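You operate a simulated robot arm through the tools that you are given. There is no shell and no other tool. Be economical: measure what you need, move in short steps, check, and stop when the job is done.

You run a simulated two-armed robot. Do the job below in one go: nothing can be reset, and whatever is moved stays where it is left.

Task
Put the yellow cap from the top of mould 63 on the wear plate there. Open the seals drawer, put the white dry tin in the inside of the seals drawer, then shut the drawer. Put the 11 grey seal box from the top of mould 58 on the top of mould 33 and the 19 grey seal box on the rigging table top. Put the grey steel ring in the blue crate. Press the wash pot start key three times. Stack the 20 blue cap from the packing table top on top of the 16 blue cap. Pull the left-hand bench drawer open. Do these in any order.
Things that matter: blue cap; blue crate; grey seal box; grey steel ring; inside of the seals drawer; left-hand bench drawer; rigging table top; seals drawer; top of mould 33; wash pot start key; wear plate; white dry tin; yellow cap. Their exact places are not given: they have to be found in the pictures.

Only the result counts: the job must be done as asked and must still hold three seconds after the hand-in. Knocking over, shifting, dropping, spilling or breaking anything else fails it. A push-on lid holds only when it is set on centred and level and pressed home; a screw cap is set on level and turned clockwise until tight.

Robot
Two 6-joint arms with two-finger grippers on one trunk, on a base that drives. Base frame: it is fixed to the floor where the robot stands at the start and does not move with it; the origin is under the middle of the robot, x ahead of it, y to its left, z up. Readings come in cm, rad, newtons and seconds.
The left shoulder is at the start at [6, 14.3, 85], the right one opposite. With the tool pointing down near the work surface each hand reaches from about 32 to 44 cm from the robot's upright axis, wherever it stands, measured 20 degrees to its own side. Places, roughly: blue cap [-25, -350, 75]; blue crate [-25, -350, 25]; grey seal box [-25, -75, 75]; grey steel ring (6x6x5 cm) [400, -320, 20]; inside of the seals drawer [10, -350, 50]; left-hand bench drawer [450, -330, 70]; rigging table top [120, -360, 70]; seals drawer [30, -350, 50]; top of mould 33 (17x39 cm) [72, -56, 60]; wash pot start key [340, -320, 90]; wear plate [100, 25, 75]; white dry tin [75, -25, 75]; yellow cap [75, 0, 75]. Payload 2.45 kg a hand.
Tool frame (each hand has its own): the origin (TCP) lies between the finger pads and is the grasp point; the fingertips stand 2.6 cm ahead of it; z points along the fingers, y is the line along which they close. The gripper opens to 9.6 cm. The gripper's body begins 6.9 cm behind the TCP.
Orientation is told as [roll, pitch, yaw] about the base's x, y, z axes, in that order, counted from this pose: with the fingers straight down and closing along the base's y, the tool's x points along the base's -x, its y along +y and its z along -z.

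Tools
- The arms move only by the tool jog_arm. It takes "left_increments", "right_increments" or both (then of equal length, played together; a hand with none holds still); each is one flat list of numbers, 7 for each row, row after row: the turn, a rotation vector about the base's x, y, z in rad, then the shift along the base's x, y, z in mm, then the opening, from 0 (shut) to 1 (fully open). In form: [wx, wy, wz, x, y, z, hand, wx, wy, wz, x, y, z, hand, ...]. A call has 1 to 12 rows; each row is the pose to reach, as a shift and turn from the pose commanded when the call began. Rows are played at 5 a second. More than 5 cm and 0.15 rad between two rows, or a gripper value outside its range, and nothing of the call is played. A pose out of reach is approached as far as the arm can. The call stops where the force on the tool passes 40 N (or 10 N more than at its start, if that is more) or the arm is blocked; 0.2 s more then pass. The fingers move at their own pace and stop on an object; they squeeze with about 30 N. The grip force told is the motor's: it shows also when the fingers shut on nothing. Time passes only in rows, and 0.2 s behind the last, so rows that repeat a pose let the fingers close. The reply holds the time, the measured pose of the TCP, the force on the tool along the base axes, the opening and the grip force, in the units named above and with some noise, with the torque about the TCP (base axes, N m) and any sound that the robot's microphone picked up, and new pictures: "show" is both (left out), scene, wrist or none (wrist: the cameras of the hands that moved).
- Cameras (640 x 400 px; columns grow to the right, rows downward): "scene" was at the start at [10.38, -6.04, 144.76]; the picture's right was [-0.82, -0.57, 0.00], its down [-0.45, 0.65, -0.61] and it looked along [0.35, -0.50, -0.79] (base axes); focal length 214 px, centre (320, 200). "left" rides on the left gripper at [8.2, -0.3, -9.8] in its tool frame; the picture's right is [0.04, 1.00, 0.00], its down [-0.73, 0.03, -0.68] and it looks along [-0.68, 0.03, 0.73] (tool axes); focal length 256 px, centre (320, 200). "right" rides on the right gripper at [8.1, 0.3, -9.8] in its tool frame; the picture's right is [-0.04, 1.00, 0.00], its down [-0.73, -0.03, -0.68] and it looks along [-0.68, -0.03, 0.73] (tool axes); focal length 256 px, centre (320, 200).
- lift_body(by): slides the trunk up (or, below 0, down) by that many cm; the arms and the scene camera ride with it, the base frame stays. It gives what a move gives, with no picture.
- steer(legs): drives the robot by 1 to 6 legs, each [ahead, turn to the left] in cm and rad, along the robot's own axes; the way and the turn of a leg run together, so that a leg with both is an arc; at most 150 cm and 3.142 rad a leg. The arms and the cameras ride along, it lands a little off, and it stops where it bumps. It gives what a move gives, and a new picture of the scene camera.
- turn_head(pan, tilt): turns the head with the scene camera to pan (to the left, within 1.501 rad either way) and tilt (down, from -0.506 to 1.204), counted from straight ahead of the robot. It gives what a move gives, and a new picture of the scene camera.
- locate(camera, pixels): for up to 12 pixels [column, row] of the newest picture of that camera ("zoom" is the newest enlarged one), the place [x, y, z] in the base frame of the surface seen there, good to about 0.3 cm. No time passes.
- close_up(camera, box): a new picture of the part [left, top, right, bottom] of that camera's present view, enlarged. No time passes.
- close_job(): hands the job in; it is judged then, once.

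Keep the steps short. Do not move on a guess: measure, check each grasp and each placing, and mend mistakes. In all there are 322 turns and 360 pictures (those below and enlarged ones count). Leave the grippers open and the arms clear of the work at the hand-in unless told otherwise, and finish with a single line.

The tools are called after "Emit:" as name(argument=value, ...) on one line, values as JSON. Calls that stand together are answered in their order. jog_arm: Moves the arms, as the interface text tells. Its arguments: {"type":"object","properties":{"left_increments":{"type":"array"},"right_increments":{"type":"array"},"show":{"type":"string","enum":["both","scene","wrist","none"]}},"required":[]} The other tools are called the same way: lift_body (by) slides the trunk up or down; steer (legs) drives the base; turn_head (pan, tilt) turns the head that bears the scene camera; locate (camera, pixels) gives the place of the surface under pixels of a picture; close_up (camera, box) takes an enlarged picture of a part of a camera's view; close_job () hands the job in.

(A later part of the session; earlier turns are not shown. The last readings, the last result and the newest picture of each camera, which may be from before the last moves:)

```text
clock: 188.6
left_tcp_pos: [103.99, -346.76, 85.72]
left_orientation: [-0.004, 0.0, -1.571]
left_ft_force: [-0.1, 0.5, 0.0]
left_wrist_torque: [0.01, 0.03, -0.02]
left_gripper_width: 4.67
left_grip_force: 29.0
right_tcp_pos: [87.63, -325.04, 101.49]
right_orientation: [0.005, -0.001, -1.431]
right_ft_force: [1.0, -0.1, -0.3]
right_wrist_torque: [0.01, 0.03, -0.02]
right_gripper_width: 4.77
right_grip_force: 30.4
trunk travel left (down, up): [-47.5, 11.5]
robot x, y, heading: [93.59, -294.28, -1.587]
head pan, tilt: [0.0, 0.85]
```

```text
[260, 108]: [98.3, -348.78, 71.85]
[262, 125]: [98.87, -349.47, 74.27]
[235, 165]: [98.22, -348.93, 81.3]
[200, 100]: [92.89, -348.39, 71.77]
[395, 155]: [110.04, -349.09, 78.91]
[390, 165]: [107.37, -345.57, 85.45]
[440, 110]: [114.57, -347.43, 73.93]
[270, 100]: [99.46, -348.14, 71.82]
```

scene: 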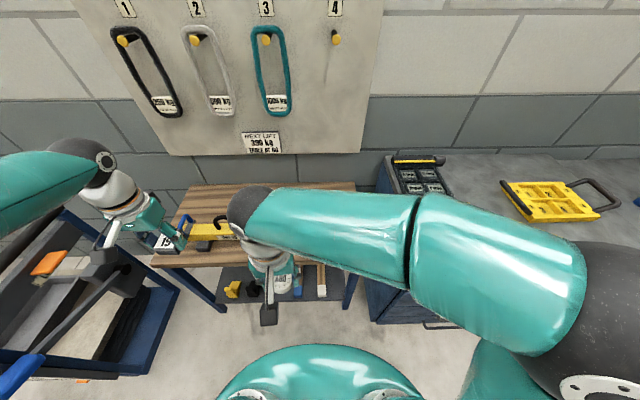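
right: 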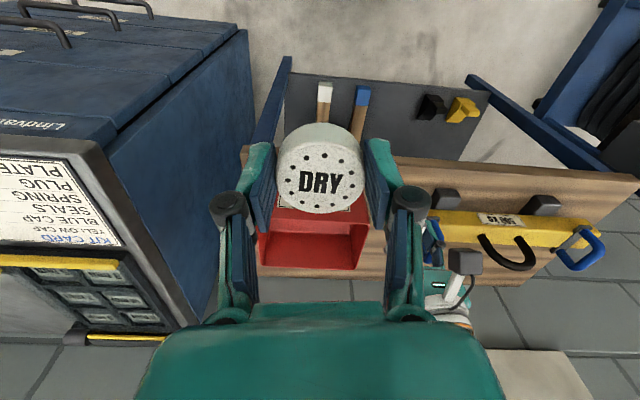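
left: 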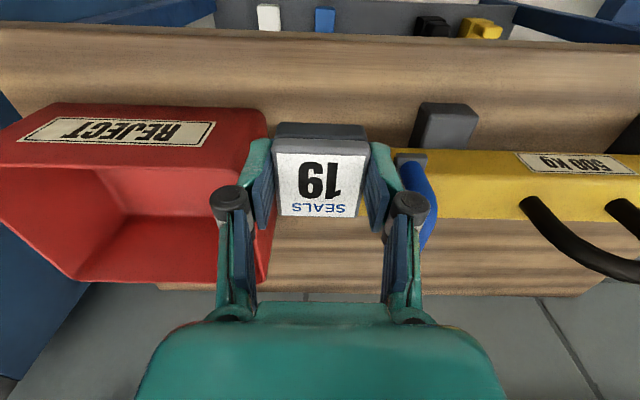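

Emit:
jog_arm(left_increments=[0, 0, 0, 3, 2, -45, 0, 0, 0, 0, 3, 2, -85, 0, 0, 0, 0, 3, 2, -100, 0, 0, 0, 0, 3, 2, -104, 0, 0, 0, 0, 3, 2, -107, 0, 0, 0, 0, 3, 2, -109, 0, 0, 0, 0, 3, 2, -109, 0], show="wrist")

```text
clock: 190.2
left_tcp_pos: [104.28, -346.6, 75.27]
left_orientation: [-0.004, -0.004, -1.567]
left_ft_force: [5.6, 1.9, 17.5]
left_wrist_torque: [0.03, -0.28, 0.05]
left_gripper_width: 4.69
left_grip_force: 30.1
right_tcp_pos: [87.54, -325.02, 101.67]
right_orientation: [0.007, -0.001, -1.431]
right_ft_force: [-0.1, 0.5, -0.1]
right_wrist_torque: [0.01, -0.03, 0.01]
right_gripper_width: 4.79
right_grip_force: 30.1
trunk travel left (down, up): [-47.5, 11.5]
robot x, y, heading: [94.1, -294.55, -1.588]
head pan, tilt: [0.0, 0.85]
```

left: 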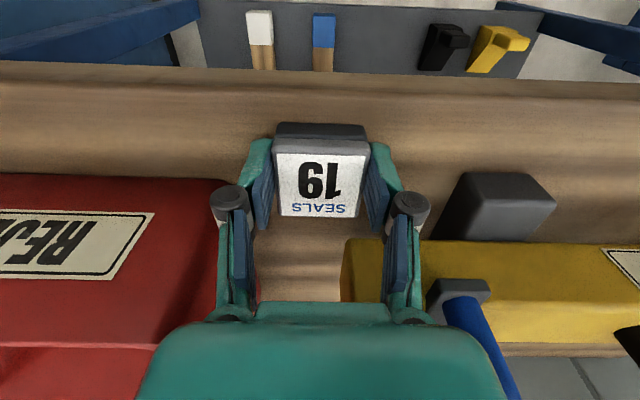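

Emit:
jog_arm(left_increments=[0, 0, 0, 0, 0, 1, 0.65, 0, 0, 0, 0, 0, 1, 0.65, 0, 0, 0, 0, 0, 1, 0.65, 0, 0, 0, 0, 10, 45, 0.65, 0, 0, 0, 0, 20, 90, 0.65, 0, 0, 0, 0, 30, 135, 1, 0, 0, 0, 20, 60, 170, 1, 0, 0, 0, 50, 90, 190, 1, 0, 0, 0, 80, 120, 200, 1], show="wrist")

```text
refused: row 7 steps farther than a row can; nothing moved
```

Emit:
jog_arm(left_increments=[0, 0, 0, 0, 0, 1, 0.65, 0, 0, 0, 0, 0, 1, 0.65, 0, 0, 0, 0, 0, 1, 0.65, 0, 0, 0, 0, 5, 45, 0.65, 0, 0, 0, 0, 10, 90, 0.65, 0, 0, 0, 0, 15, 135, 1, 0, 0, 0, 10, 35, 170, 1, 0, 0, 0, 35, 60, 200, 1, 0, 0, 0, 65, 90, 220, 1, 0, 0, 0, 90, 120, 240, 1], show="both")

```text
clock: 192.4
left_tcp_pos: [113.14, -334.43, 99.41]
left_orientation: [-0.003, -0.002, -1.572]
left_ft_force: [-0.1, 0.6, 0.7]
left_wrist_torque: [-0.01, 0.0, 0.0]
left_gripper_width: 9.58
left_grip_force: 0.1
right_tcp_pos: [87.68, -324.75, 101.6]
right_orientation: [0.005, -0.001, -1.431]
right_ft_force: [0.1, -0.2, 0.1]
right_wrist_torque: [-0.01, 0.05, -0.03]
right_gripper_width: 4.77
right_grip_force: 29.9
trunk travel left (down, up): [-47.5, 11.5]
robot x, y, heading: [94.21, -294.27, -1.588]
head pan, tilt: [0.0, 0.85]
```

scene: 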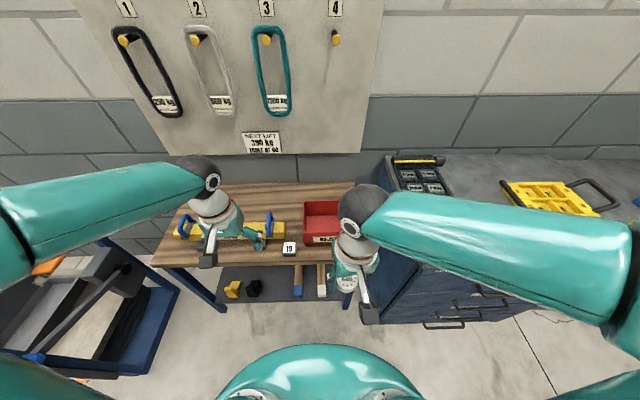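
left: 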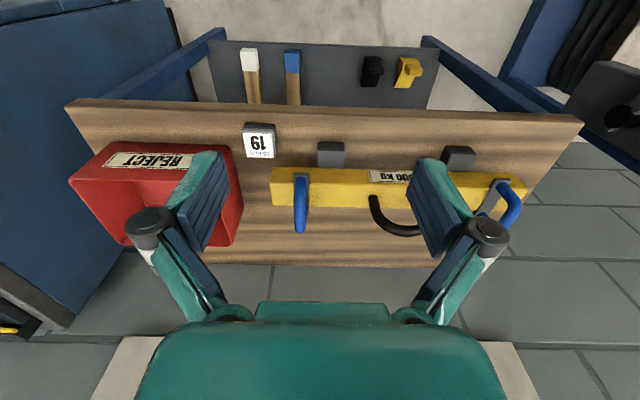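

Box 19 stands on the rigging table. Next the seals drawer: back off, shift to x≈45 and look.

Emit:
steer(legs=[[-14, 0], [0, -0.77], [0, -0.78], [50, 0], [0, 0.78], [0, 0.78]])

Emit:
turn_head(pan=0, tilt=0.9)

```text
clock: 198.5
left_tcp_pos: [54.42, -300.48, 99.68]
left_orientation: [0.001, 0.0, -3.101]
left_ft_force: [-0.2, -0.3, 0.0]
left_wrist_torque: [-0.04, 0.0, -0.02]
left_gripper_width: 9.61
left_grip_force: 0.0
right_tcp_pos: [62.83, -274.68, 101.62]
right_orientation: [0.008, -0.003, -2.965]
right_ft_force: [0.2, 1.1, -0.8]
right_wrist_torque: [-0.05, -0.03, 0.02]
right_gripper_width: 4.76
right_grip_force: 29.9
trunk travel left (down, up): [-47.5, 11.5]
robot x, y, heading: [93.74, -285.24, -3.107]
head pan, tilt: [0.0, 0.85]
stopped in leg 4: the robot was blocked; the commanded pose is now the measured one
```

scene: 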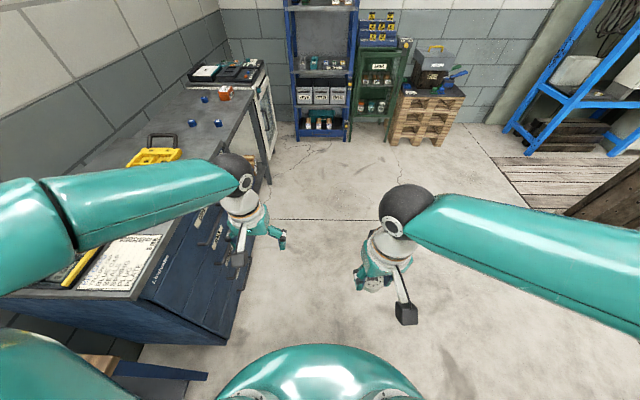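

```text
clock: 199.1
left_tcp_pos: [54.37, -301.02, 99.54]
left_orientation: [-0.001, 0.001, -3.101]
left_ft_force: [-0.4, -0.4, 0.2]
left_wrist_torque: [0.01, 0.03, -0.01]
left_gripper_width: 9.58
left_grip_force: 0.0
right_tcp_pos: [62.86, -275.11, 101.7]
right_orientation: [0.005, 0.001, -2.964]
right_ft_force: [0.6, -0.3, -0.8]
right_wrist_torque: [0.01, 0.03, 0.02]
right_gripper_width: 4.74
right_grip_force: 29.5
trunk travel left (down, up): [-47.5, 11.5]
robot x, y, heading: [93.92, -285.02, -3.113]
head pan, tilt: [0.0, 0.901]
```

scene: 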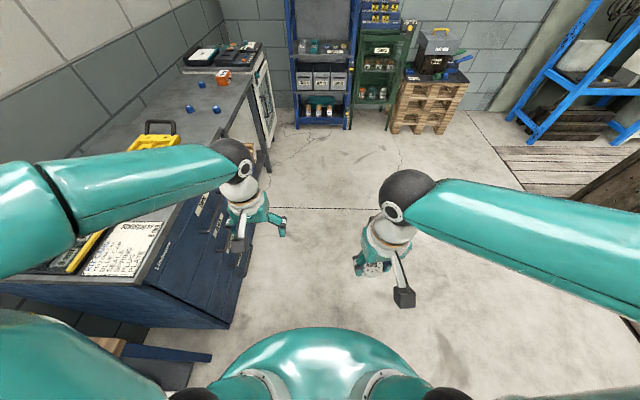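

Emit:
locate(camera="scene", pixels=[[225, 322], [150, 285], [238, 85], [225, 200], [190, 330], [215, 220], [245, 262], [200, 355], [95, 250], [165, 230], [202, 108], [270, 175]])

Emit:
close_up(camera="scene", box=[40, 60, 300, 340])

```text
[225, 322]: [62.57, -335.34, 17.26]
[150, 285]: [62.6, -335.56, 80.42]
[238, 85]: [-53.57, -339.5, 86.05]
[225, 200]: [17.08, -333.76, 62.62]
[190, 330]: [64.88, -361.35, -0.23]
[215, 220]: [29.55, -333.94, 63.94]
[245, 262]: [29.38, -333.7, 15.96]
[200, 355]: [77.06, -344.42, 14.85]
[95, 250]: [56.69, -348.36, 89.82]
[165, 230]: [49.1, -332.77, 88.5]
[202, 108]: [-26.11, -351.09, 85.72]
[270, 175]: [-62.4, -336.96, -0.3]
```

```text
1.43 times, centred on (170, 200) of scene
```

zoom: 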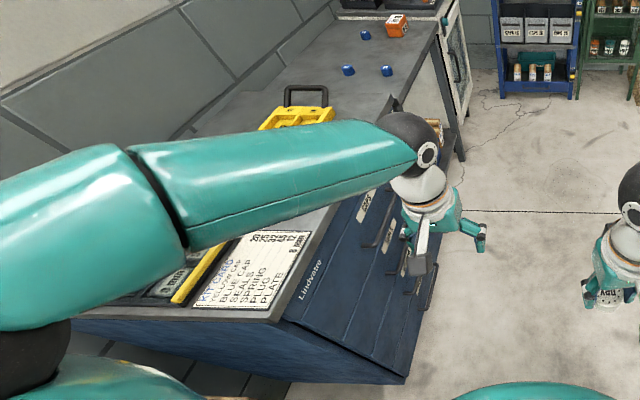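

Emit:
steer(legs=[[52, 0]])

```text
clock: 202.2
left_tcp_pos: [2.6, -303.81, 99.57]
left_orientation: [-0.002, 0.002, -3.08]
left_ft_force: [-0.4, 0.9, 0.0]
left_wrist_torque: [-0.01, -0.03, 0.02]
left_gripper_width: 9.61
left_grip_force: 0.0
right_tcp_pos: [10.38, -277.9, 101.55]
right_orientation: [0.006, 0.001, -2.946]
right_ft_force: [-0.5, -0.2, 0.1]
right_wrist_torque: [0.0, -0.03, -0.05]
right_gripper_width: 4.77
right_grip_force: 30.5
trunk travel left (down, up): [-47.5, 11.5]
robot x, y, heading: [41.71, -287.2, -3.094]
head pan, tilt: [0.0, 0.901]
```

scene: 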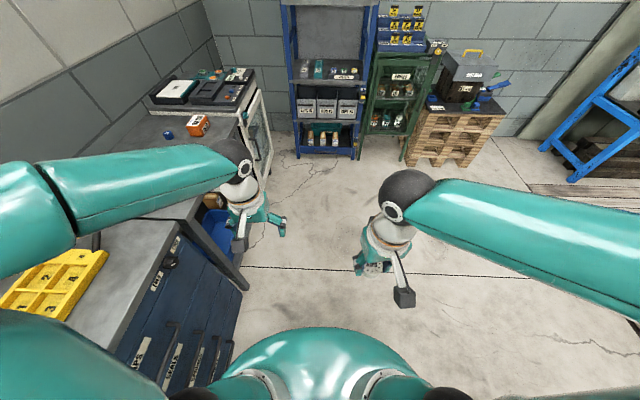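

Emit:
steer(legs=[[0, 0.76], [0, 0.76]])

Emit:
turn_head(pan=0, tilt=1.1)

```text
clock: 207.4
left_tcp_pos: [57.1, -327.46, 99.71]
left_orientation: [-0.006, -0.001, -1.557]
left_ft_force: [0.0, 0.5, -0.8]
left_wrist_torque: [0.03, 0.08, -0.03]
left_gripper_width: 9.58
left_grip_force: 0.0
right_tcp_pos: [31.21, -318.3, 101.77]
right_orientation: [0.002, -0.001, -1.419]
right_ft_force: [0.3, 0.3, -0.5]
right_wrist_torque: [-0.01, 0.04, 0.01]
right_gripper_width: 4.77
right_grip_force: 30.3
trunk travel left (down, up): [-47.5, 11.5]
robot x, y, heading: [37.06, -287.64, -1.582]
head pan, tilt: [0.0, 0.901]
stopped in leg 2: the robot was blocked; the commanded pose is now the measured one
```

scene: 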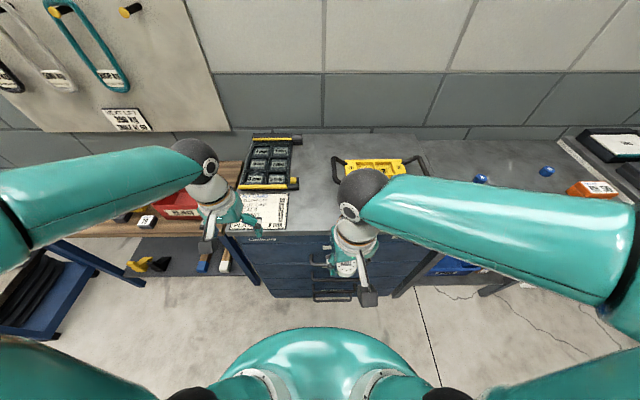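

```text
clock: 208.2
left_tcp_pos: [56.76, -327.41, 99.74]
left_orientation: [-0.004, -0.002, -1.555]
left_ft_force: [0.3, -0.6, -0.2]
left_wrist_torque: [0.0, 0.03, -0.01]
left_gripper_width: 9.61
left_grip_force: 0.0
right_tcp_pos: [30.96, -318.39, 101.75]
right_orientation: [0.005, -0.002, -1.422]
right_ft_force: [0.4, -0.8, -0.3]
right_wrist_torque: [-0.01, 0.0, 0.04]
right_gripper_width: 4.76
right_grip_force: 29.8
trunk travel left (down, up): [-47.5, 11.5]
robot x, y, heading: [36.76, -287.77, -1.578]
head pan, tilt: [0.0, 1.1]
```

scene: 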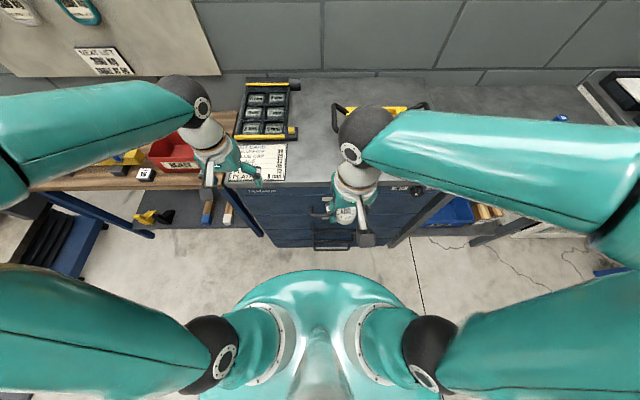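

Emit:
close_up(camera="scene", box=[230, 170, 450, 270])

Emit:
close_up(camera="right", box=[0, 0, 640, 400])

Emit:
close_up(camera="left", box=[0, 0, 640, 400])

```text
2.91 times, centred on (340, 220) of scene
```

zoom: 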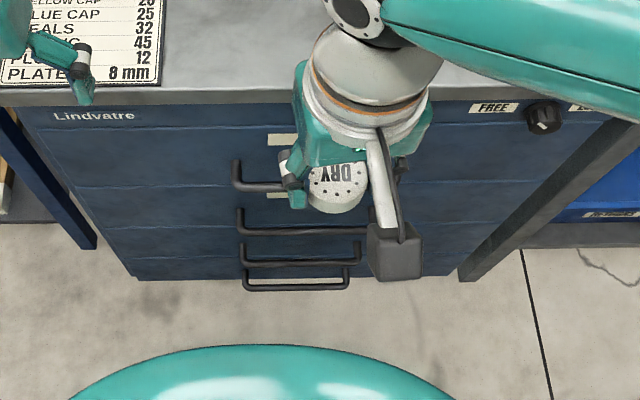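

```text
1.00 times, centred on (320, 200) of right (not enlarged: the box is as wide or as high as the picture)
```

zoom: 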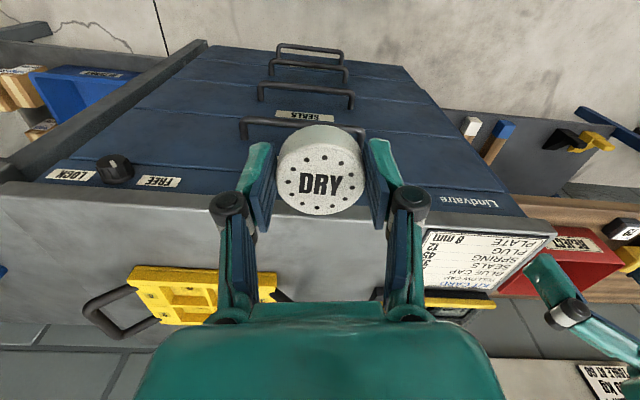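

```text
1.00 times, centred on (320, 200) of left (not enlarged: the box is as wide or as high as the picture)
```

zoom: 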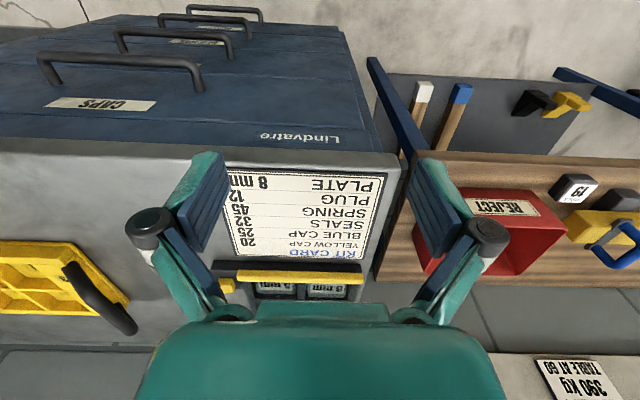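

Check the lock knob's indicator.

Emit:
close_up(camera="right", box=[40, 130, 200, 230])

Emit:
locate(camera="right", pixels=[[114, 167], [245, 120], [300, 118], [360, 128], [262, 85], [305, 88], [352, 95], [305, 98], [268, 62], [305, 106], [300, 130], [200, 110]])

```text
4.00 times, centred on (120, 180) of right
```

zoom: 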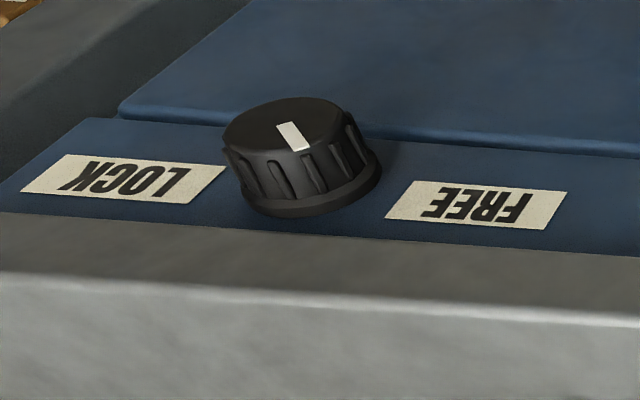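

```text
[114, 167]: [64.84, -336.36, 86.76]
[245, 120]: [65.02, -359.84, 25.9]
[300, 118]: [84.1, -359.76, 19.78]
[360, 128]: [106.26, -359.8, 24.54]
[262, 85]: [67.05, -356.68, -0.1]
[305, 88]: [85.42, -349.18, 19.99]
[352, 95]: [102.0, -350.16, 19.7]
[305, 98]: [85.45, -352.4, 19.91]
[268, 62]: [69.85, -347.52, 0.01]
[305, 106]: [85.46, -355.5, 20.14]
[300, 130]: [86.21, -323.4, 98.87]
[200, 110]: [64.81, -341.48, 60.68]
```

Emit:
close_up(camera="right", box=[160, 20, 480, 220])

Emit:
locate(camera="zoom", pixels=[[162, 215], [190, 200], [205, 137], [210, 160], [290, 140], [385, 150], [230, 90], [300, 100], [375, 85], [290, 190], [400, 230], [130, 240]])

```text
2.00 times, centred on (320, 120) of right
```

zoom: 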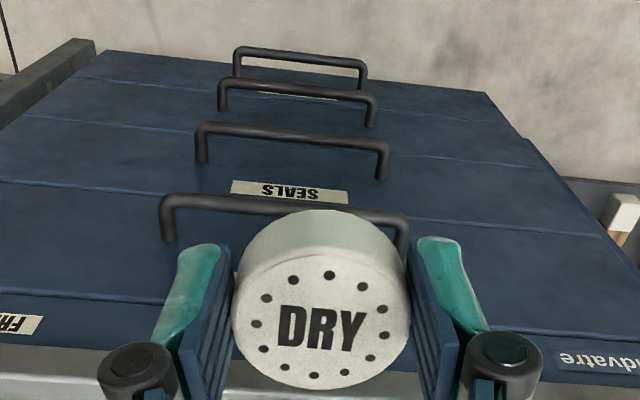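

```text
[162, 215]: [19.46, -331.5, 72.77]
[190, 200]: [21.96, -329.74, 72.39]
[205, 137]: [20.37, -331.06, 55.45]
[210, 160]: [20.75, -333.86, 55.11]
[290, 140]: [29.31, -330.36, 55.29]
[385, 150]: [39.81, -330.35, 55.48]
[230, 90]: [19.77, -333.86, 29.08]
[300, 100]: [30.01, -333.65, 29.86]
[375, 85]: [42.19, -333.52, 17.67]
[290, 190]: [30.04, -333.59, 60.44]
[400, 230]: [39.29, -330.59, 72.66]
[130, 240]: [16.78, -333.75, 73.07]
```

Seals handle: bar x 20–40, y≈−330.3, z 55.3 (face at −334). I'll lower the trunk 20 cm, then turn the left hand so it points at the drawer with fingers closing vertically.

Emit:
lift_body(by=-20)

Emit:
jog_arm(right_increments=[0, 0, 0, -40, 0, 0, 0, 0, 0, 0, -80, 0, 0, 0], left_increments=[-0.0864, -0.0864, -0.0864, 0, 20, 0, 1, -0.1728, -0.1728, -0.1728, 0, 40, 0, 1], show="none")

```text
clock: 210.3
left_tcp_pos: [56.68, -327.5, 79.7]
left_orientation: [-0.006, -0.002, -1.554]
left_ft_force: [0.5, 0.7, -0.8]
left_wrist_torque: [0.01, 0.02, -0.03]
left_gripper_width: 9.61
left_grip_force: 0.0
right_tcp_pos: [30.9, -318.33, 81.76]
right_orientation: [0.005, -0.002, -1.421]
right_ft_force: [-0.2, -0.2, -0.1]
right_wrist_torque: [0.0, 0.0, 0.0]
right_gripper_width: 4.79
right_grip_force: 30.5
trunk travel left (down, up): [-27.5, 31.5]
robot x, y, heading: [36.49, -287.39, -1.576]
head pan, tilt: [0.0, 1.1]
```

```text
clock: 210.9
left_tcp_pos: [56.67, -323.35, 79.68]
left_orientation: [0.185, -0.161, -1.745]
left_ft_force: [0.3, -0.3, 0.5]
left_wrist_torque: [-0.02, 0.0, -0.02]
left_gripper_width: 9.58
left_grip_force: 0.1
right_tcp_pos: [23.06, -318.08, 81.94]
right_orientation: [0.006, -0.002, -1.42]
right_ft_force: [0.2, 0.5, -0.2]
right_wrist_torque: [0.05, 0.03, -0.05]
right_gripper_width: 4.79
right_grip_force: 30.2
trunk travel left (down, up): [-27.5, 31.5]
robot x, y, heading: [36.92, -287.84, -1.58]
head pan, tilt: [0.0, 1.1]
```

Need more room between trunk and handle: back up 15 cm before turning the hand further.

Emit:
steer(legs=[[-15, 0]])

Emit:
jog_arm(left_increments=[-0.0864, -0.0864, -0.0864, 0, 0, 0, 1, -0.1728, -0.1728, -0.1728, 0, 0, 0, 1, -0.2592, -0.2592, -0.2592, 0, 0, 0, 1, -0.3456, -0.3456, -0.3456, 0, 0, 0, 1, -0.432, -0.432, -0.432, 0, 0, 0, 1, -0.5184, -0.5184, -0.5184, 0, 0, 0, 1, -0.6048, -0.6048, -0.6048, 0, 0, 0, 1, -0.6912, -0.6912, -0.6912, 0, 0, 0, 1, -0.7776, -0.7776, -0.7776, 0, 0, 0, 1, -0.864, -0.864, -0.864, 0, 0, 0, 1, -0.95, -0.95, -0.95, 0, 0, 0, 1, -1.0365, -1.0365, -1.0365, 0, 0, 0, 1], show="both")

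```text
clock: 212.3
left_tcp_pos: [56.79, -308.33, 79.61]
left_orientation: [0.184, -0.161, -1.746]
left_ft_force: [0.6, 1.3, 0.3]
left_wrist_torque: [0.02, 0.0, -0.02]
left_gripper_width: 9.61
left_grip_force: 0.1
right_tcp_pos: [23.37, -303.1, 81.84]
right_orientation: [0.007, -0.003, -1.42]
right_ft_force: [1.1, -0.9, 0.0]
right_wrist_torque: [0.01, -0.02, 0.0]
right_gripper_width: 4.77
right_grip_force: 30.8
trunk travel left (down, up): [-27.5, 31.5]
robot x, y, heading: [36.97, -272.81, -1.581]
head pan, tilt: [0.0, 1.1]
```

scene: 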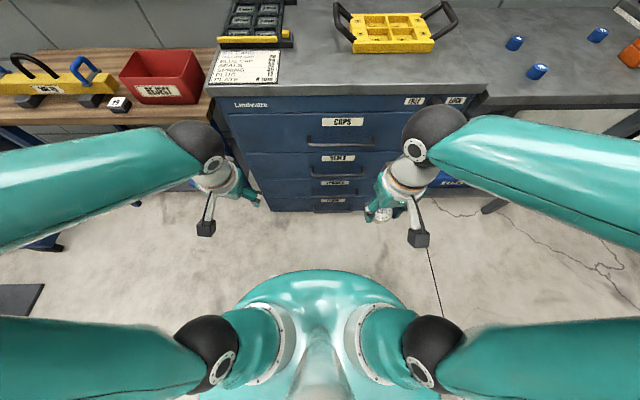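

```text
clock: 214.9
left_tcp_pos: [57.34, -321.59, 93.1]
left_orientation: [1.563, -0.017, -3.128]
left_ft_force: [1.1, 1.9, 0.9]
left_wrist_torque: [0.04, 0.02, -0.09]
left_gripper_width: 9.59
left_grip_force: 0.1
left hand out of reach, approached as far as the arm can: row 4, 5, 6, 7, 8, 9, 10, 11, 12
right_tcp_pos: [23.47, -302.88, 82.12]
right_orientation: [0.001, -0.006, -1.422]
right_ft_force: [1.0, 1.8, 0.1]
right_wrist_torque: [-0.1, 0.1, 0.01]
right_gripper_width: 4.78
right_grip_force: 29.7
trunk travel left (down, up): [-27.5, 31.5]
robot x, y, heading: [36.9, -272.59, -1.579]
head pan, tilt: [0.0, 1.1]
```

scene: 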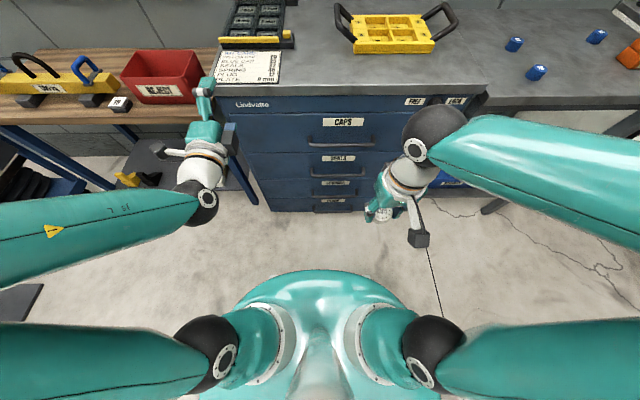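
left: 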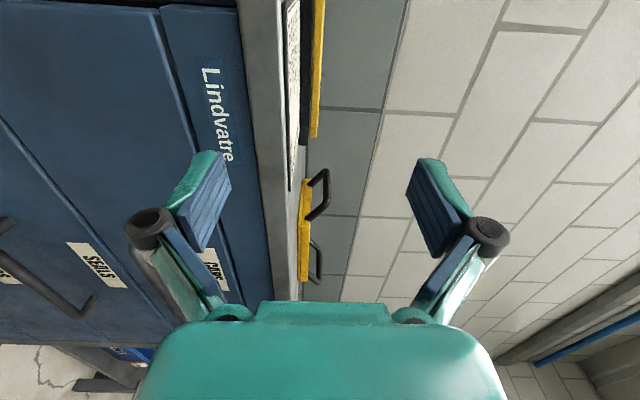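

Hand is horizontal now. Move it down and across to just in front of the SEALS handle (34,−321,55.3).

Emit:
jog_arm(left_increments=[0, 0, 0, -23, 0, -38, 1, 0, 0, 0, -46, 0, -76, 1, 0, 0, 0, -70, 0, -114, 1, 0, 0, 0, -93, 0, -151, 1, 0, 0, 0, -117, 0, -189, 1, 0, 0, 0, -140, 0, -227, 1, 0, 0, 0, -163, 0, -265, 1, 0, 0, 0, -187, 0, -303, 1, 0, 0, 0, -210, 0, -340, 1, 0, 0, 0, -233, 0, -378, 1], show="both")

```text
clock: 217.3
left_tcp_pos: [35.83, -323.88, 55.0]
left_orientation: [1.582, -0.032, -3.081]
left_ft_force: [-0.4, -0.1, 0.2]
left_wrist_torque: [-0.02, 0.01, 0.01]
left_gripper_width: 9.58
left_grip_force: 0.2
left hand out of reach, approached as far as the arm can: row 1, 2, 3, 4
right_tcp_pos: [23.17, -303.17, 81.59]
right_orientation: [0.006, 0.002, -1.421]
right_ft_force: [-0.1, -1.1, -0.6]
right_wrist_torque: [0.01, 0.04, -0.02]
right_gripper_width: 4.77
right_grip_force: 29.8
trunk travel left (down, up): [-27.5, 31.5]
robot x, y, heading: [37.23, -272.58, -1.582]
head pan, tilt: [0.0, 1.1]
stopped in row 10 (left hand): the arm was blocked; the commanded pose is now the measured one
```

scene: 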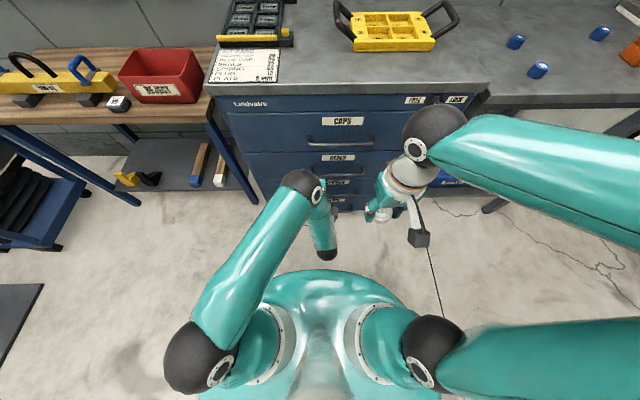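
left: 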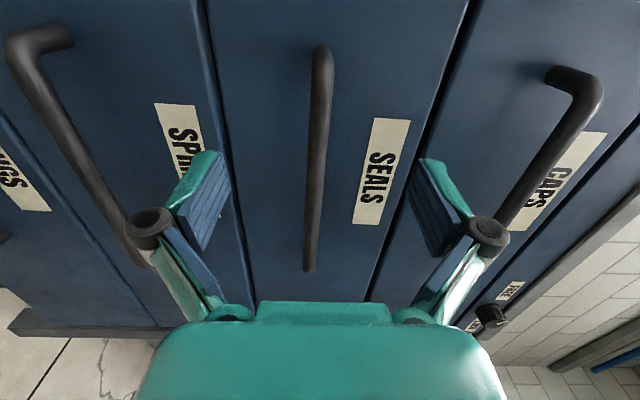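

Emit:
locate(camera="left", pixels=[[322, 60], [318, 150], [310, 260], [345, 150], [365, 200], [560, 75], [300, 150]])

```text
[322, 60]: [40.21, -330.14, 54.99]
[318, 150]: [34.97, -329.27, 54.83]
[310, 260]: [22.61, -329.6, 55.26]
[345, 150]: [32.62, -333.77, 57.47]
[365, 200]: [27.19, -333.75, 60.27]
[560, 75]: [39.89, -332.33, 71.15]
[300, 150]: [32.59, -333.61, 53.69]
```

Advance 5.8 cm so the bar lies between the pads, then close.

Emit:
jog_arm(left_increments=[0, 0, 0, 0, -25, 0, 1, 0, 0, 0, 0, -45, 0, 1, 0, 0, 0, 0, -58, 0, 1, 0, 0, 0, 0, -58, 0, 0, 0, 0, 0, 0, -58, 0, 0, 0, 0, 0, 0, -58, 0, 0, 0, 0, 0, 0, -58, 0, 0, 0, 0, 0, 0, -58, 0, 0], show="wrist")

```text
clock: 219.1
left_tcp_pos: [35.74, -329.59, 55.03]
left_orientation: [1.579, -0.03, -3.09]
left_ft_force: [0.0, -2.4, -2.6]
left_wrist_torque: [0.06, -1.01, -0.04]
left_gripper_width: 1.32
left_grip_force: 39.5
right_tcp_pos: [23.26, -303.24, 81.94]
right_orientation: [0.006, -0.001, -1.421]
right_ft_force: [-0.3, -0.6, -0.7]
right_wrist_torque: [0.02, 0.01, 0.0]
right_gripper_width: 4.76
right_grip_force: 30.1
trunk travel left (down, up): [-27.5, 31.5]
robot x, y, heading: [36.7, -272.02, -1.576]
head pan, tilt: [0.0, 1.1]
```

left: 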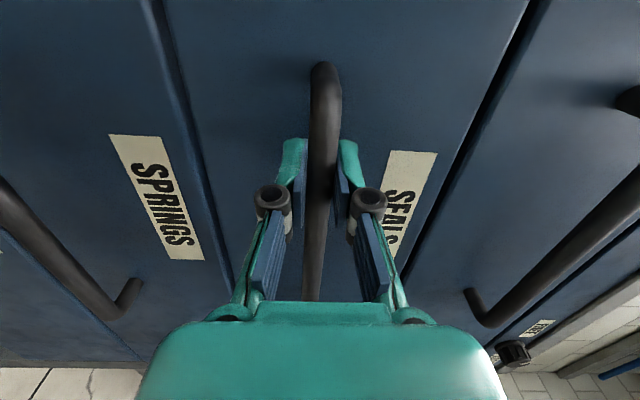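

Bar gripped. Pull by backing 5 cm and check that the drawer follows.

Emit:
steer(legs=[[-5, 0]])

```text
clock: 220.0
left_tcp_pos: [35.67, -324.44, 54.92]
left_orientation: [1.579, -0.031, -3.09]
left_ft_force: [-6.2, 1.4, -2.2]
left_wrist_torque: [0.16, -0.95, -0.23]
left_gripper_width: 1.29
left_grip_force: 40.0
right_tcp_pos: [23.18, -298.07, 81.92]
right_orientation: [0.007, -0.001, -1.422]
right_ft_force: [0.9, 0.5, 0.1]
right_wrist_torque: [-0.01, 0.02, -0.03]
right_gripper_width: 4.77
right_grip_force: 29.7
trunk travel left (down, up): [-27.5, 31.5]
robot x, y, heading: [37.07, -266.92, -1.583]
head pan, tilt: [0.0, 1.1]
```

scene: 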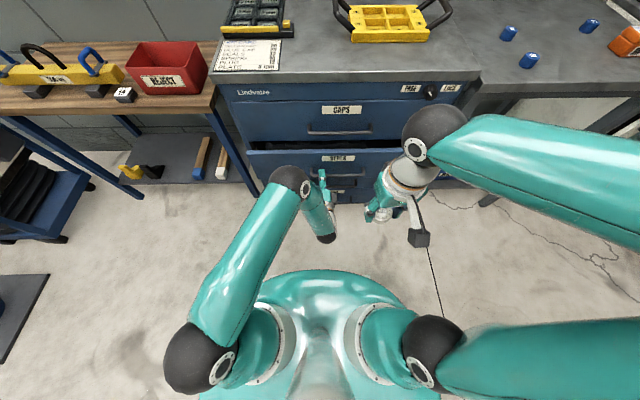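

It opens. Pull 16 cm more.

Emit:
steer(legs=[[-16, 0]])

Emit:
close_up(camera="scene", box=[200, 100, 480, 275])

```text
clock: 221.6
left_tcp_pos: [35.54, -308.79, 55.0]
left_orientation: [1.573, -0.025, -3.104]
left_ft_force: [-1.8, -0.5, -0.8]
left_wrist_torque: [-0.03, -1.04, 0.2]
left_gripper_width: 1.3
left_grip_force: 39.4
right_tcp_pos: [23.58, -282.69, 82.12]
right_orientation: [0.006, -0.003, -1.417]
right_ft_force: [0.5, 0.1, -0.4]
right_wrist_torque: [-0.02, 0.01, 0.04]
right_gripper_width: 4.78
right_grip_force: 29.8
trunk travel left (down, up): [-27.5, 31.5]
robot x, y, heading: [37.03, -251.71, -1.581]
head pan, tilt: [0.0, 1.1]
stopped in leg 1: the force on the tool passed its limit at 41 N (the readings are from after the stop); the commanded pose is now the measured one
```

scene: 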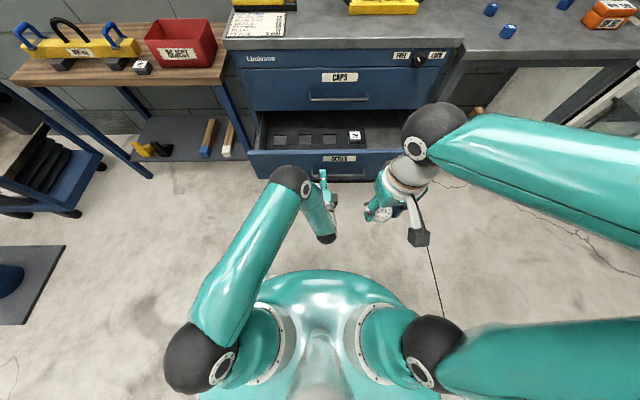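

```text
2.29 times, centred on (340, 188) of scene
```

zoom: 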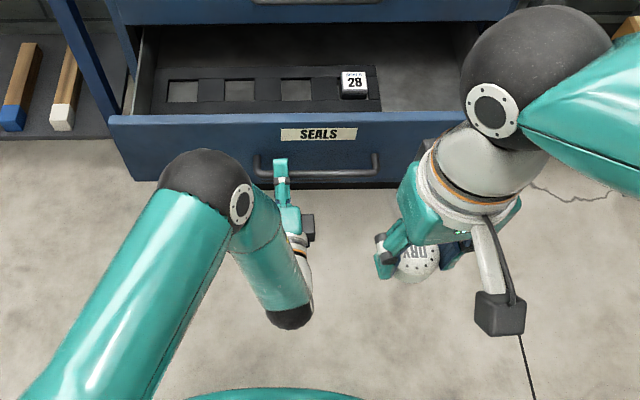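

Drawer is open ~21 cm. Measure its inside.

Emit:
locate(camera="zoom", pixels=[[430, 90], [400, 60], [440, 70], [400, 95], [240, 90], [354, 85], [300, 120], [200, 60], [460, 105], [260, 105], [320, 50], [150, 60]])

```text
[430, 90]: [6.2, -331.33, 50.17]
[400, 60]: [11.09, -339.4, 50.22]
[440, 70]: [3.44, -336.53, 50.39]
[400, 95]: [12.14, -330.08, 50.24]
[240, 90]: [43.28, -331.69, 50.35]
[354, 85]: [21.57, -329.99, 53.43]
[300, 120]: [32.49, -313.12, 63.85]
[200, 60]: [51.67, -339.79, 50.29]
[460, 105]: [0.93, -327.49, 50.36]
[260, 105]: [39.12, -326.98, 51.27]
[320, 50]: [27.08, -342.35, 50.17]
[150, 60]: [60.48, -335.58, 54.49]
```

Inside floor z≈50.2; front panel at y −313 (top 63.9); free floor at right (x 2–15). Release the handle and lift the left hand clear to the left.

Emit:
jog_arm(left_increments=[0, 0, 0, 0, 0, 0, 1, 0, 0, 0, 0, 0, 0, 1, 0, 0, 0, 0, 0, 0, 1, 0, 0, 0, 0, 30, 0, 1, 0, 0, 0, 0, 55, 0, 1, 0, 0, 0, 30, 55, 35, 1, 0, 0, 0, 60, 55, 70, 1, 0, 0, 0, 90, 55, 105, 1, 0, 0, 0, 120, 55, 140, 1, 0, 0, 0, 150, 55, 175, 1, 0, 0, 0, 180, 55, 210, 1, 0, 0, 0, 210, 55, 245, 1], show="scene")

```text
clock: 224.2
left_tcp_pos: [52.65, -304.48, 81.32]
left_orientation: [1.566, -0.032, -3.086]
left_ft_force: [-0.1, 0.6, -1.2]
left_wrist_torque: [-0.01, -0.01, 0.0]
left_gripper_width: 9.6
left_grip_force: 0.0
left hand out of reach, approached as far as the arm can: row 10, 11, 12
right_tcp_pos: [23.58, -282.57, 82.15]
right_orientation: [0.004, -0.002, -1.417]
right_ft_force: [0.1, 0.8, -0.9]
right_wrist_torque: [-0.01, 0.02, 0.0]
right_gripper_width: 4.75
right_grip_force: 29.7
trunk travel left (down, up): [-27.5, 31.5]
robot x, y, heading: [37.13, -251.9, -1.578]
head pan, tilt: [0.0, 1.1]
```

scene: 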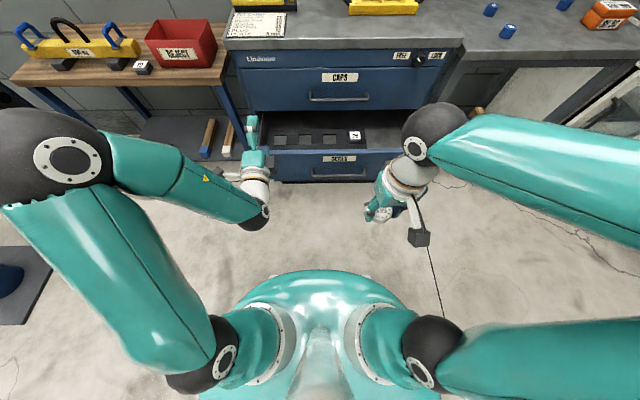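

Emit:
steer(legs=[[11, 0]])

Emit:
jog_arm(right_increments=[0, 0, 0.142, -10, -20, 0, 0, 0, 0, 0.284, -20, -45, 0, 0, 0, 0, 0.426, -30, -75, 0, 0, 0, 0, 0.568, -40, -105, 0, 0, 0, 0, 0.71, -50, -135, 0, 0, 0, 0, 0.852, -60, -165, 0, 0, 0, 0, 0.994, -70, -195, 0, 0, 0, 0, 1.136, -85, -225, 0, 0, 0, 0, 1.278, -100, -255, 0, 0, 0, 0, 1.417, -115, -285, 0, 0, 0, 0, 1.417, -119, -305, 0, 0], show="both")

```text
clock: 225.4
left_tcp_pos: [52.7, -315.58, 81.23]
left_orientation: [1.568, -0.03, -3.084]
left_ft_force: [0.0, 0.4, -0.1]
left_wrist_torque: [0.0, -0.01, 0.02]
left_gripper_width: 9.64
left_grip_force: 0.0
right_tcp_pos: [23.48, -293.63, 82.07]
right_orientation: [0.005, -0.002, -1.417]
right_ft_force: [-0.9, -0.3, -0.1]
right_wrist_torque: [0.03, -0.02, 0.01]
right_gripper_width: 4.76
right_grip_force: 29.4
trunk travel left (down, up): [-27.5, 31.5]
robot x, y, heading: [37.27, -263.03, -1.575]
head pan, tilt: [0.0, 1.1]
```

scene: 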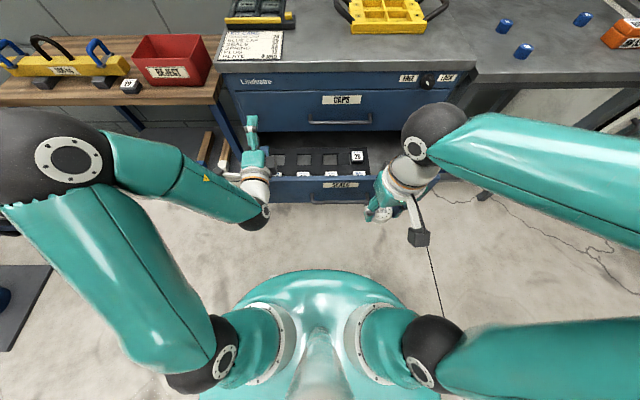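

```text
clock: 227.8
left_tcp_pos: [52.59, -315.65, 81.19]
left_orientation: [1.566, -0.028, -3.085]
left_ft_force: [0.3, 0.2, -0.4]
left_wrist_torque: [-0.03, 0.02, 0.01]
left_gripper_width: 9.6
left_grip_force: 0.1
right_tcp_pos: [11.69, -324.65, 82.18]
right_orientation: [0.008, -0.001, 0.001]
right_ft_force: [-0.4, 0.2, 1.3]
right_wrist_torque: [0.01, -0.01, -0.01]
right_gripper_width: 4.79
right_grip_force: 29.4
trunk travel left (down, up): [-27.5, 31.5]
robot x, y, heading: [37.35, -262.71, -1.575]
head pan, tilt: [0.0, 1.1]
```

scene: 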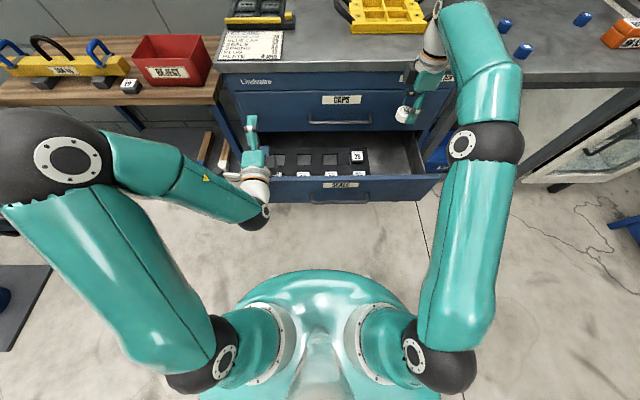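
right: 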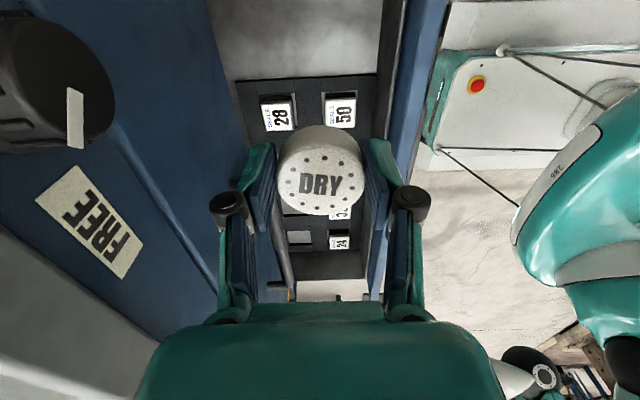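

Emit:
locate(camera="right", pixels=[[300, 10], [300, 70], [300, 82], [230, 60], [375, 60], [390, 60], [420, 60], [240, 100], [275, 115], [340, 110], [190, 60], [80, 130]])

```text
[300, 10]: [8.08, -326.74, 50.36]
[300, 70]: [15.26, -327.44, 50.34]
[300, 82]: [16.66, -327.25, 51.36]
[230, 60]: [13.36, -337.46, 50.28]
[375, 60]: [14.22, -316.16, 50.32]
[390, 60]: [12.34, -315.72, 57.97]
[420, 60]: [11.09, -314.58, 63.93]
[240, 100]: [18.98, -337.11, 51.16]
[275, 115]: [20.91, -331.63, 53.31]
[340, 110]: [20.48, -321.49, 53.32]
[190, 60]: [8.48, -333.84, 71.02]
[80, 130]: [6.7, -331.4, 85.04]
```

Lower the tin into the drawer at (11.7,−323.6).

Emit:
jog_arm(right_increments=[0, 0, 0, 0, 10, -45, 0, 0, 0, 0, 0, 10, -90, 0, 0, 0, 0, 0, 10, -135, 0, 0, 0, 0, 0, 10, -180, 0, 0, 0, 0, 0, 10, -225, 0, 0, 0, 0, 0, 10, -260, 0, 0, 0, 0, 0, 10, -275, 0, 0, 0, 0, 0, 10, -275, 0], show="both")

```text
clock: 229.6
left_tcp_pos: [52.56, -315.64, 81.38]
left_orientation: [1.567, -0.031, -3.083]
left_ft_force: [-0.5, 1.0, -0.6]
left_wrist_torque: [-0.02, 0.01, -0.01]
left_gripper_width: 9.59
left_grip_force: 0.1
right_tcp_pos: [11.67, -323.32, 54.58]
right_orientation: [0.005, -0.001, -0.001]
right_ft_force: [-0.1, 0.4, -1.0]
right_wrist_torque: [-0.01, -0.01, -0.01]
right_gripper_width: 4.75
right_grip_force: 29.7
trunk travel left (down, up): [-27.5, 31.5]
robot x, y, heading: [37.32, -262.88, -1.582]
head pan, tilt: [0.0, 1.1]
```

scene: 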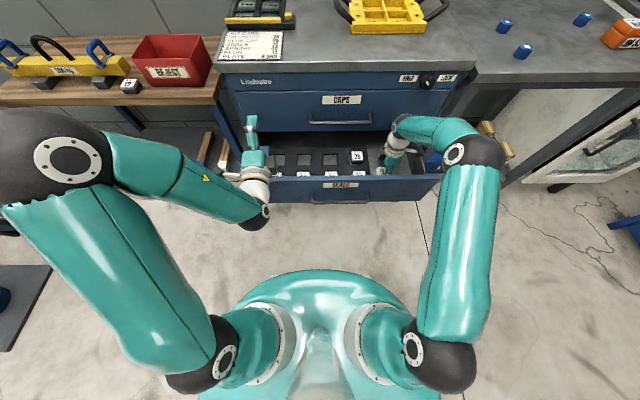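
right: 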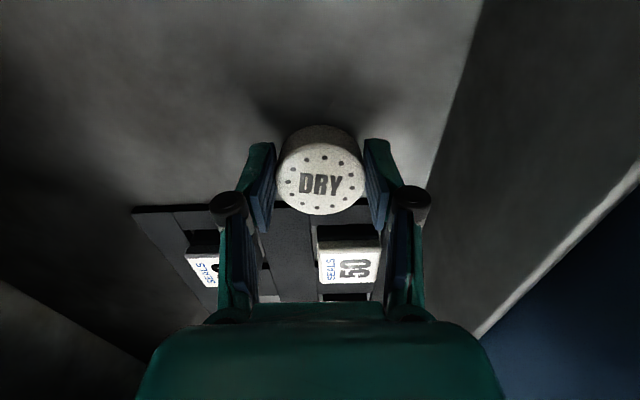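

Emit:
jog_arm(right_increments=[0, 0, 0, 0, 0, -8, 0, 0, 0, 0, 0, 0, -12, 0, 0, 0, 0, 0, 0, -14, 0, 0, 0, 0, 0, 0, -16, 0, 0, 0, 0, 0, 0, -16, 0], show="none")

```text
clock: 230.8
left_tcp_pos: [52.63, -315.54, 81.43]
left_orientation: [1.572, -0.032, -3.086]
left_ft_force: [0.2, -0.2, 0.7]
left_wrist_torque: [-0.03, 0.01, -0.01]
left_gripper_width: 9.59
left_grip_force: 0.0
right_tcp_pos: [11.58, -323.25, 53.43]
right_orientation: [-0.001, 0.0, 0.001]
right_ft_force: [-4.3, -1.3, 25.3]
right_wrist_torque: [0.05, -0.08, -0.01]
right_gripper_width: 4.78
right_grip_force: 29.4
trunk travel left (down, up): [-27.5, 31.5]
robot x, y, heading: [36.96, -263.24, -1.576]
head pan, tilt: [0.0, 1.1]
```

Firm contact (25 N). Ease 2 mm, open a little, rise straight out.

Emit:
jog_arm(right_increments=[0, 0, 0, 0, 0, 2, 0.62, 0, 0, 0, 0, 0, 2, 0.62, 0, 0, 0, 0, 0, 2, 0.62, 0, 0, 0, 0, 0, 40, 0.62, 0, 0, 0, 0, 0, 85, 0.62, 0, 0, 0, 0, 0, 130, 0.62, 0, 0, 0, 0, 0, 175, 0.62, 0, 0, 0, 0, 0, 220, 0.62, 0, 0, 0, 0, 0, 265, 0.62, 0, 0, 0, 0, 0, 310, 1], show="both")

```text
clock: 233.0
left_tcp_pos: [52.54, -315.69, 81.36]
left_orientation: [1.567, -0.03, -3.084]
left_ft_force: [0.5, 0.6, -0.1]
left_wrist_torque: [0.0, 0.01, 0.0]
left_gripper_width: 9.59
left_grip_force: 0.2
right_tcp_pos: [11.42, -323.0, 83.96]
right_orientation: [0.008, -0.002, 0.002]
right_ft_force: [-0.4, 0.2, 0.1]
right_wrist_torque: [0.0, 0.03, -0.01]
right_gripper_width: 9.62
right_grip_force: 0.1
trunk travel left (down, up): [-27.5, 31.5]
robot x, y, heading: [36.92, -263.27, -1.574]
head pan, tilt: [0.0, 1.1]
```

scene: 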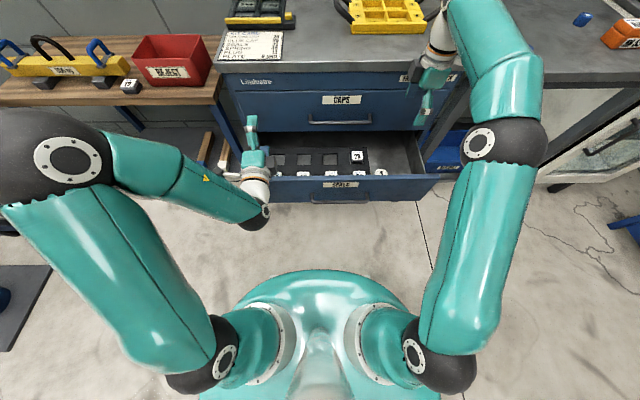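
right: 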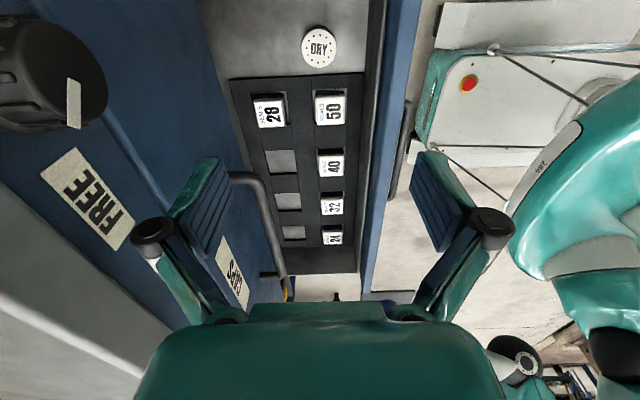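

Tin stands in the drawer. Retract the right hand, back up 11 cm, then close the left fist in front of the panel.

Emit:
jog_arm(right_increments=[0, 0, 0, 0, 45, 10, 1, 0, 0, 0, 0, 90, 20, 1, 0, 0, 0, 0, 135, 30, 1, 0, 0, 0, 0, 180, 40, 1, 0, 0, 0, 10, 225, 50, 1, 0, 0, 0, 20, 260, 60, 1], show="none")

Emit:
steer(legs=[[-11, 0]])

Emit:
jog_arm(left_increments=[0, 0, 0, -15, 0, -40, 0, 0, 0, 0, -30, 0, -80, 0, 0, 0, 0, -45, 0, -120, 0, 0, 0, 0, -55, 0, -160, 0, 0, 0, 0, -60, 0, -200, 0, 0, 0, 0, -65, 0, -240, 0, 0, 0, 0, -65, 0, -240, 0], show="both")

```text
clock: 234.4
left_tcp_pos: [52.72, -315.57, 81.38]
left_orientation: [1.567, -0.029, -3.085]
left_ft_force: [-0.7, 0.2, 0.0]
left_wrist_torque: [0.01, -0.01, 0.0]
left_gripper_width: 9.61
left_grip_force: 0.1
right_tcp_pos: [13.68, -297.05, 89.92]
right_orientation: [0.005, -0.002, -0.001]
right_ft_force: [-1.0, -0.5, -0.5]
right_wrist_torque: [-0.02, -0.01, 0.02]
right_gripper_width: 9.62
right_grip_force: 0.1
trunk travel left (down, up): [-27.5, 31.5]
robot x, y, heading: [37.24, -263.08, -1.581]
head pan, tilt: [0.0, 1.1]
```

```text
clock: 235.6
left_tcp_pos: [52.71, -304.79, 81.27]
left_orientation: [1.569, -0.03, -3.085]
left_ft_force: [-0.5, 0.9, 0.7]
left_wrist_torque: [-0.03, 0.0, 0.02]
left_gripper_width: 9.62
left_grip_force: 0.0
right_tcp_pos: [13.71, -286.34, 90.09]
right_orientation: [0.007, -0.002, 0.001]
right_ft_force: [0.4, 0.8, 0.6]
right_wrist_torque: [-0.02, 0.02, 0.0]
right_gripper_width: 9.61
right_grip_force: 0.2
trunk travel left (down, up): [-27.5, 31.5]
robot x, y, heading: [37.55, -252.4, -1.578]
head pan, tilt: [0.0, 1.1]
```

scene: 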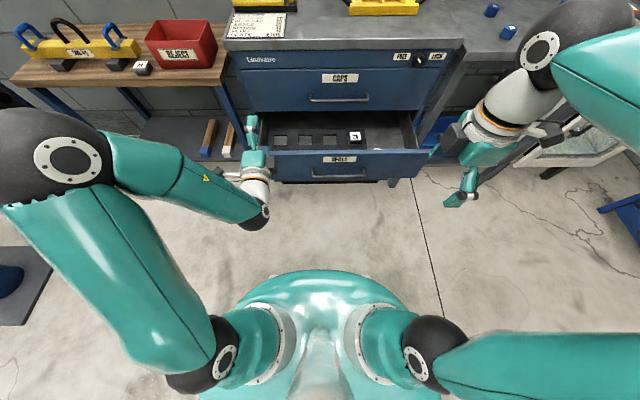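

```text
clock: 237.2
left_tcp_pos: [44.98, -304.71, 57.27]
left_orientation: [1.565, -0.029, -3.079]
left_ft_force: [-0.4, -0.6, 0.8]
left_wrist_torque: [0.0, 0.04, 0.03]
left_gripper_width: 0.0
left_grip_force: 28.2
left hand out of reach, approached as far as the arm can: row 5, 6, 7
right_tcp_pos: [13.73, -286.47, 90.12]
right_orientation: [0.006, -0.002, 0.003]
right_ft_force: [0.1, -0.3, 1.0]
right_wrist_torque: [0.01, 0.0, 0.0]
right_gripper_width: 9.61
right_grip_force: 0.0
trunk travel left (down, up): [-27.5, 31.5]
robot x, y, heading: [37.13, -252.06, -1.57]
head pan, tilt: [0.0, 1.1]
```

scene: 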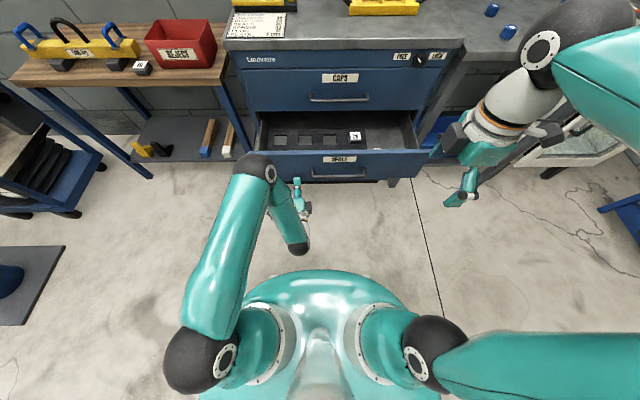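
left: 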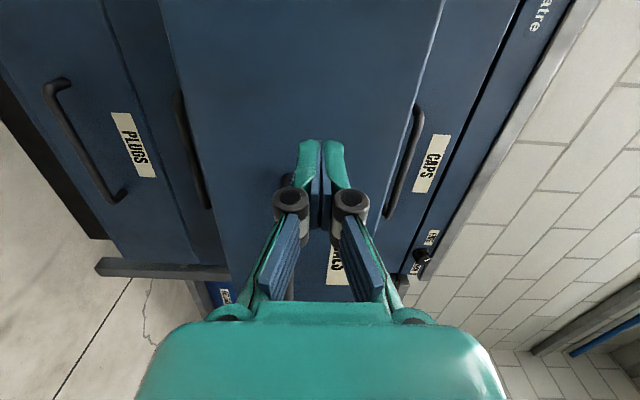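

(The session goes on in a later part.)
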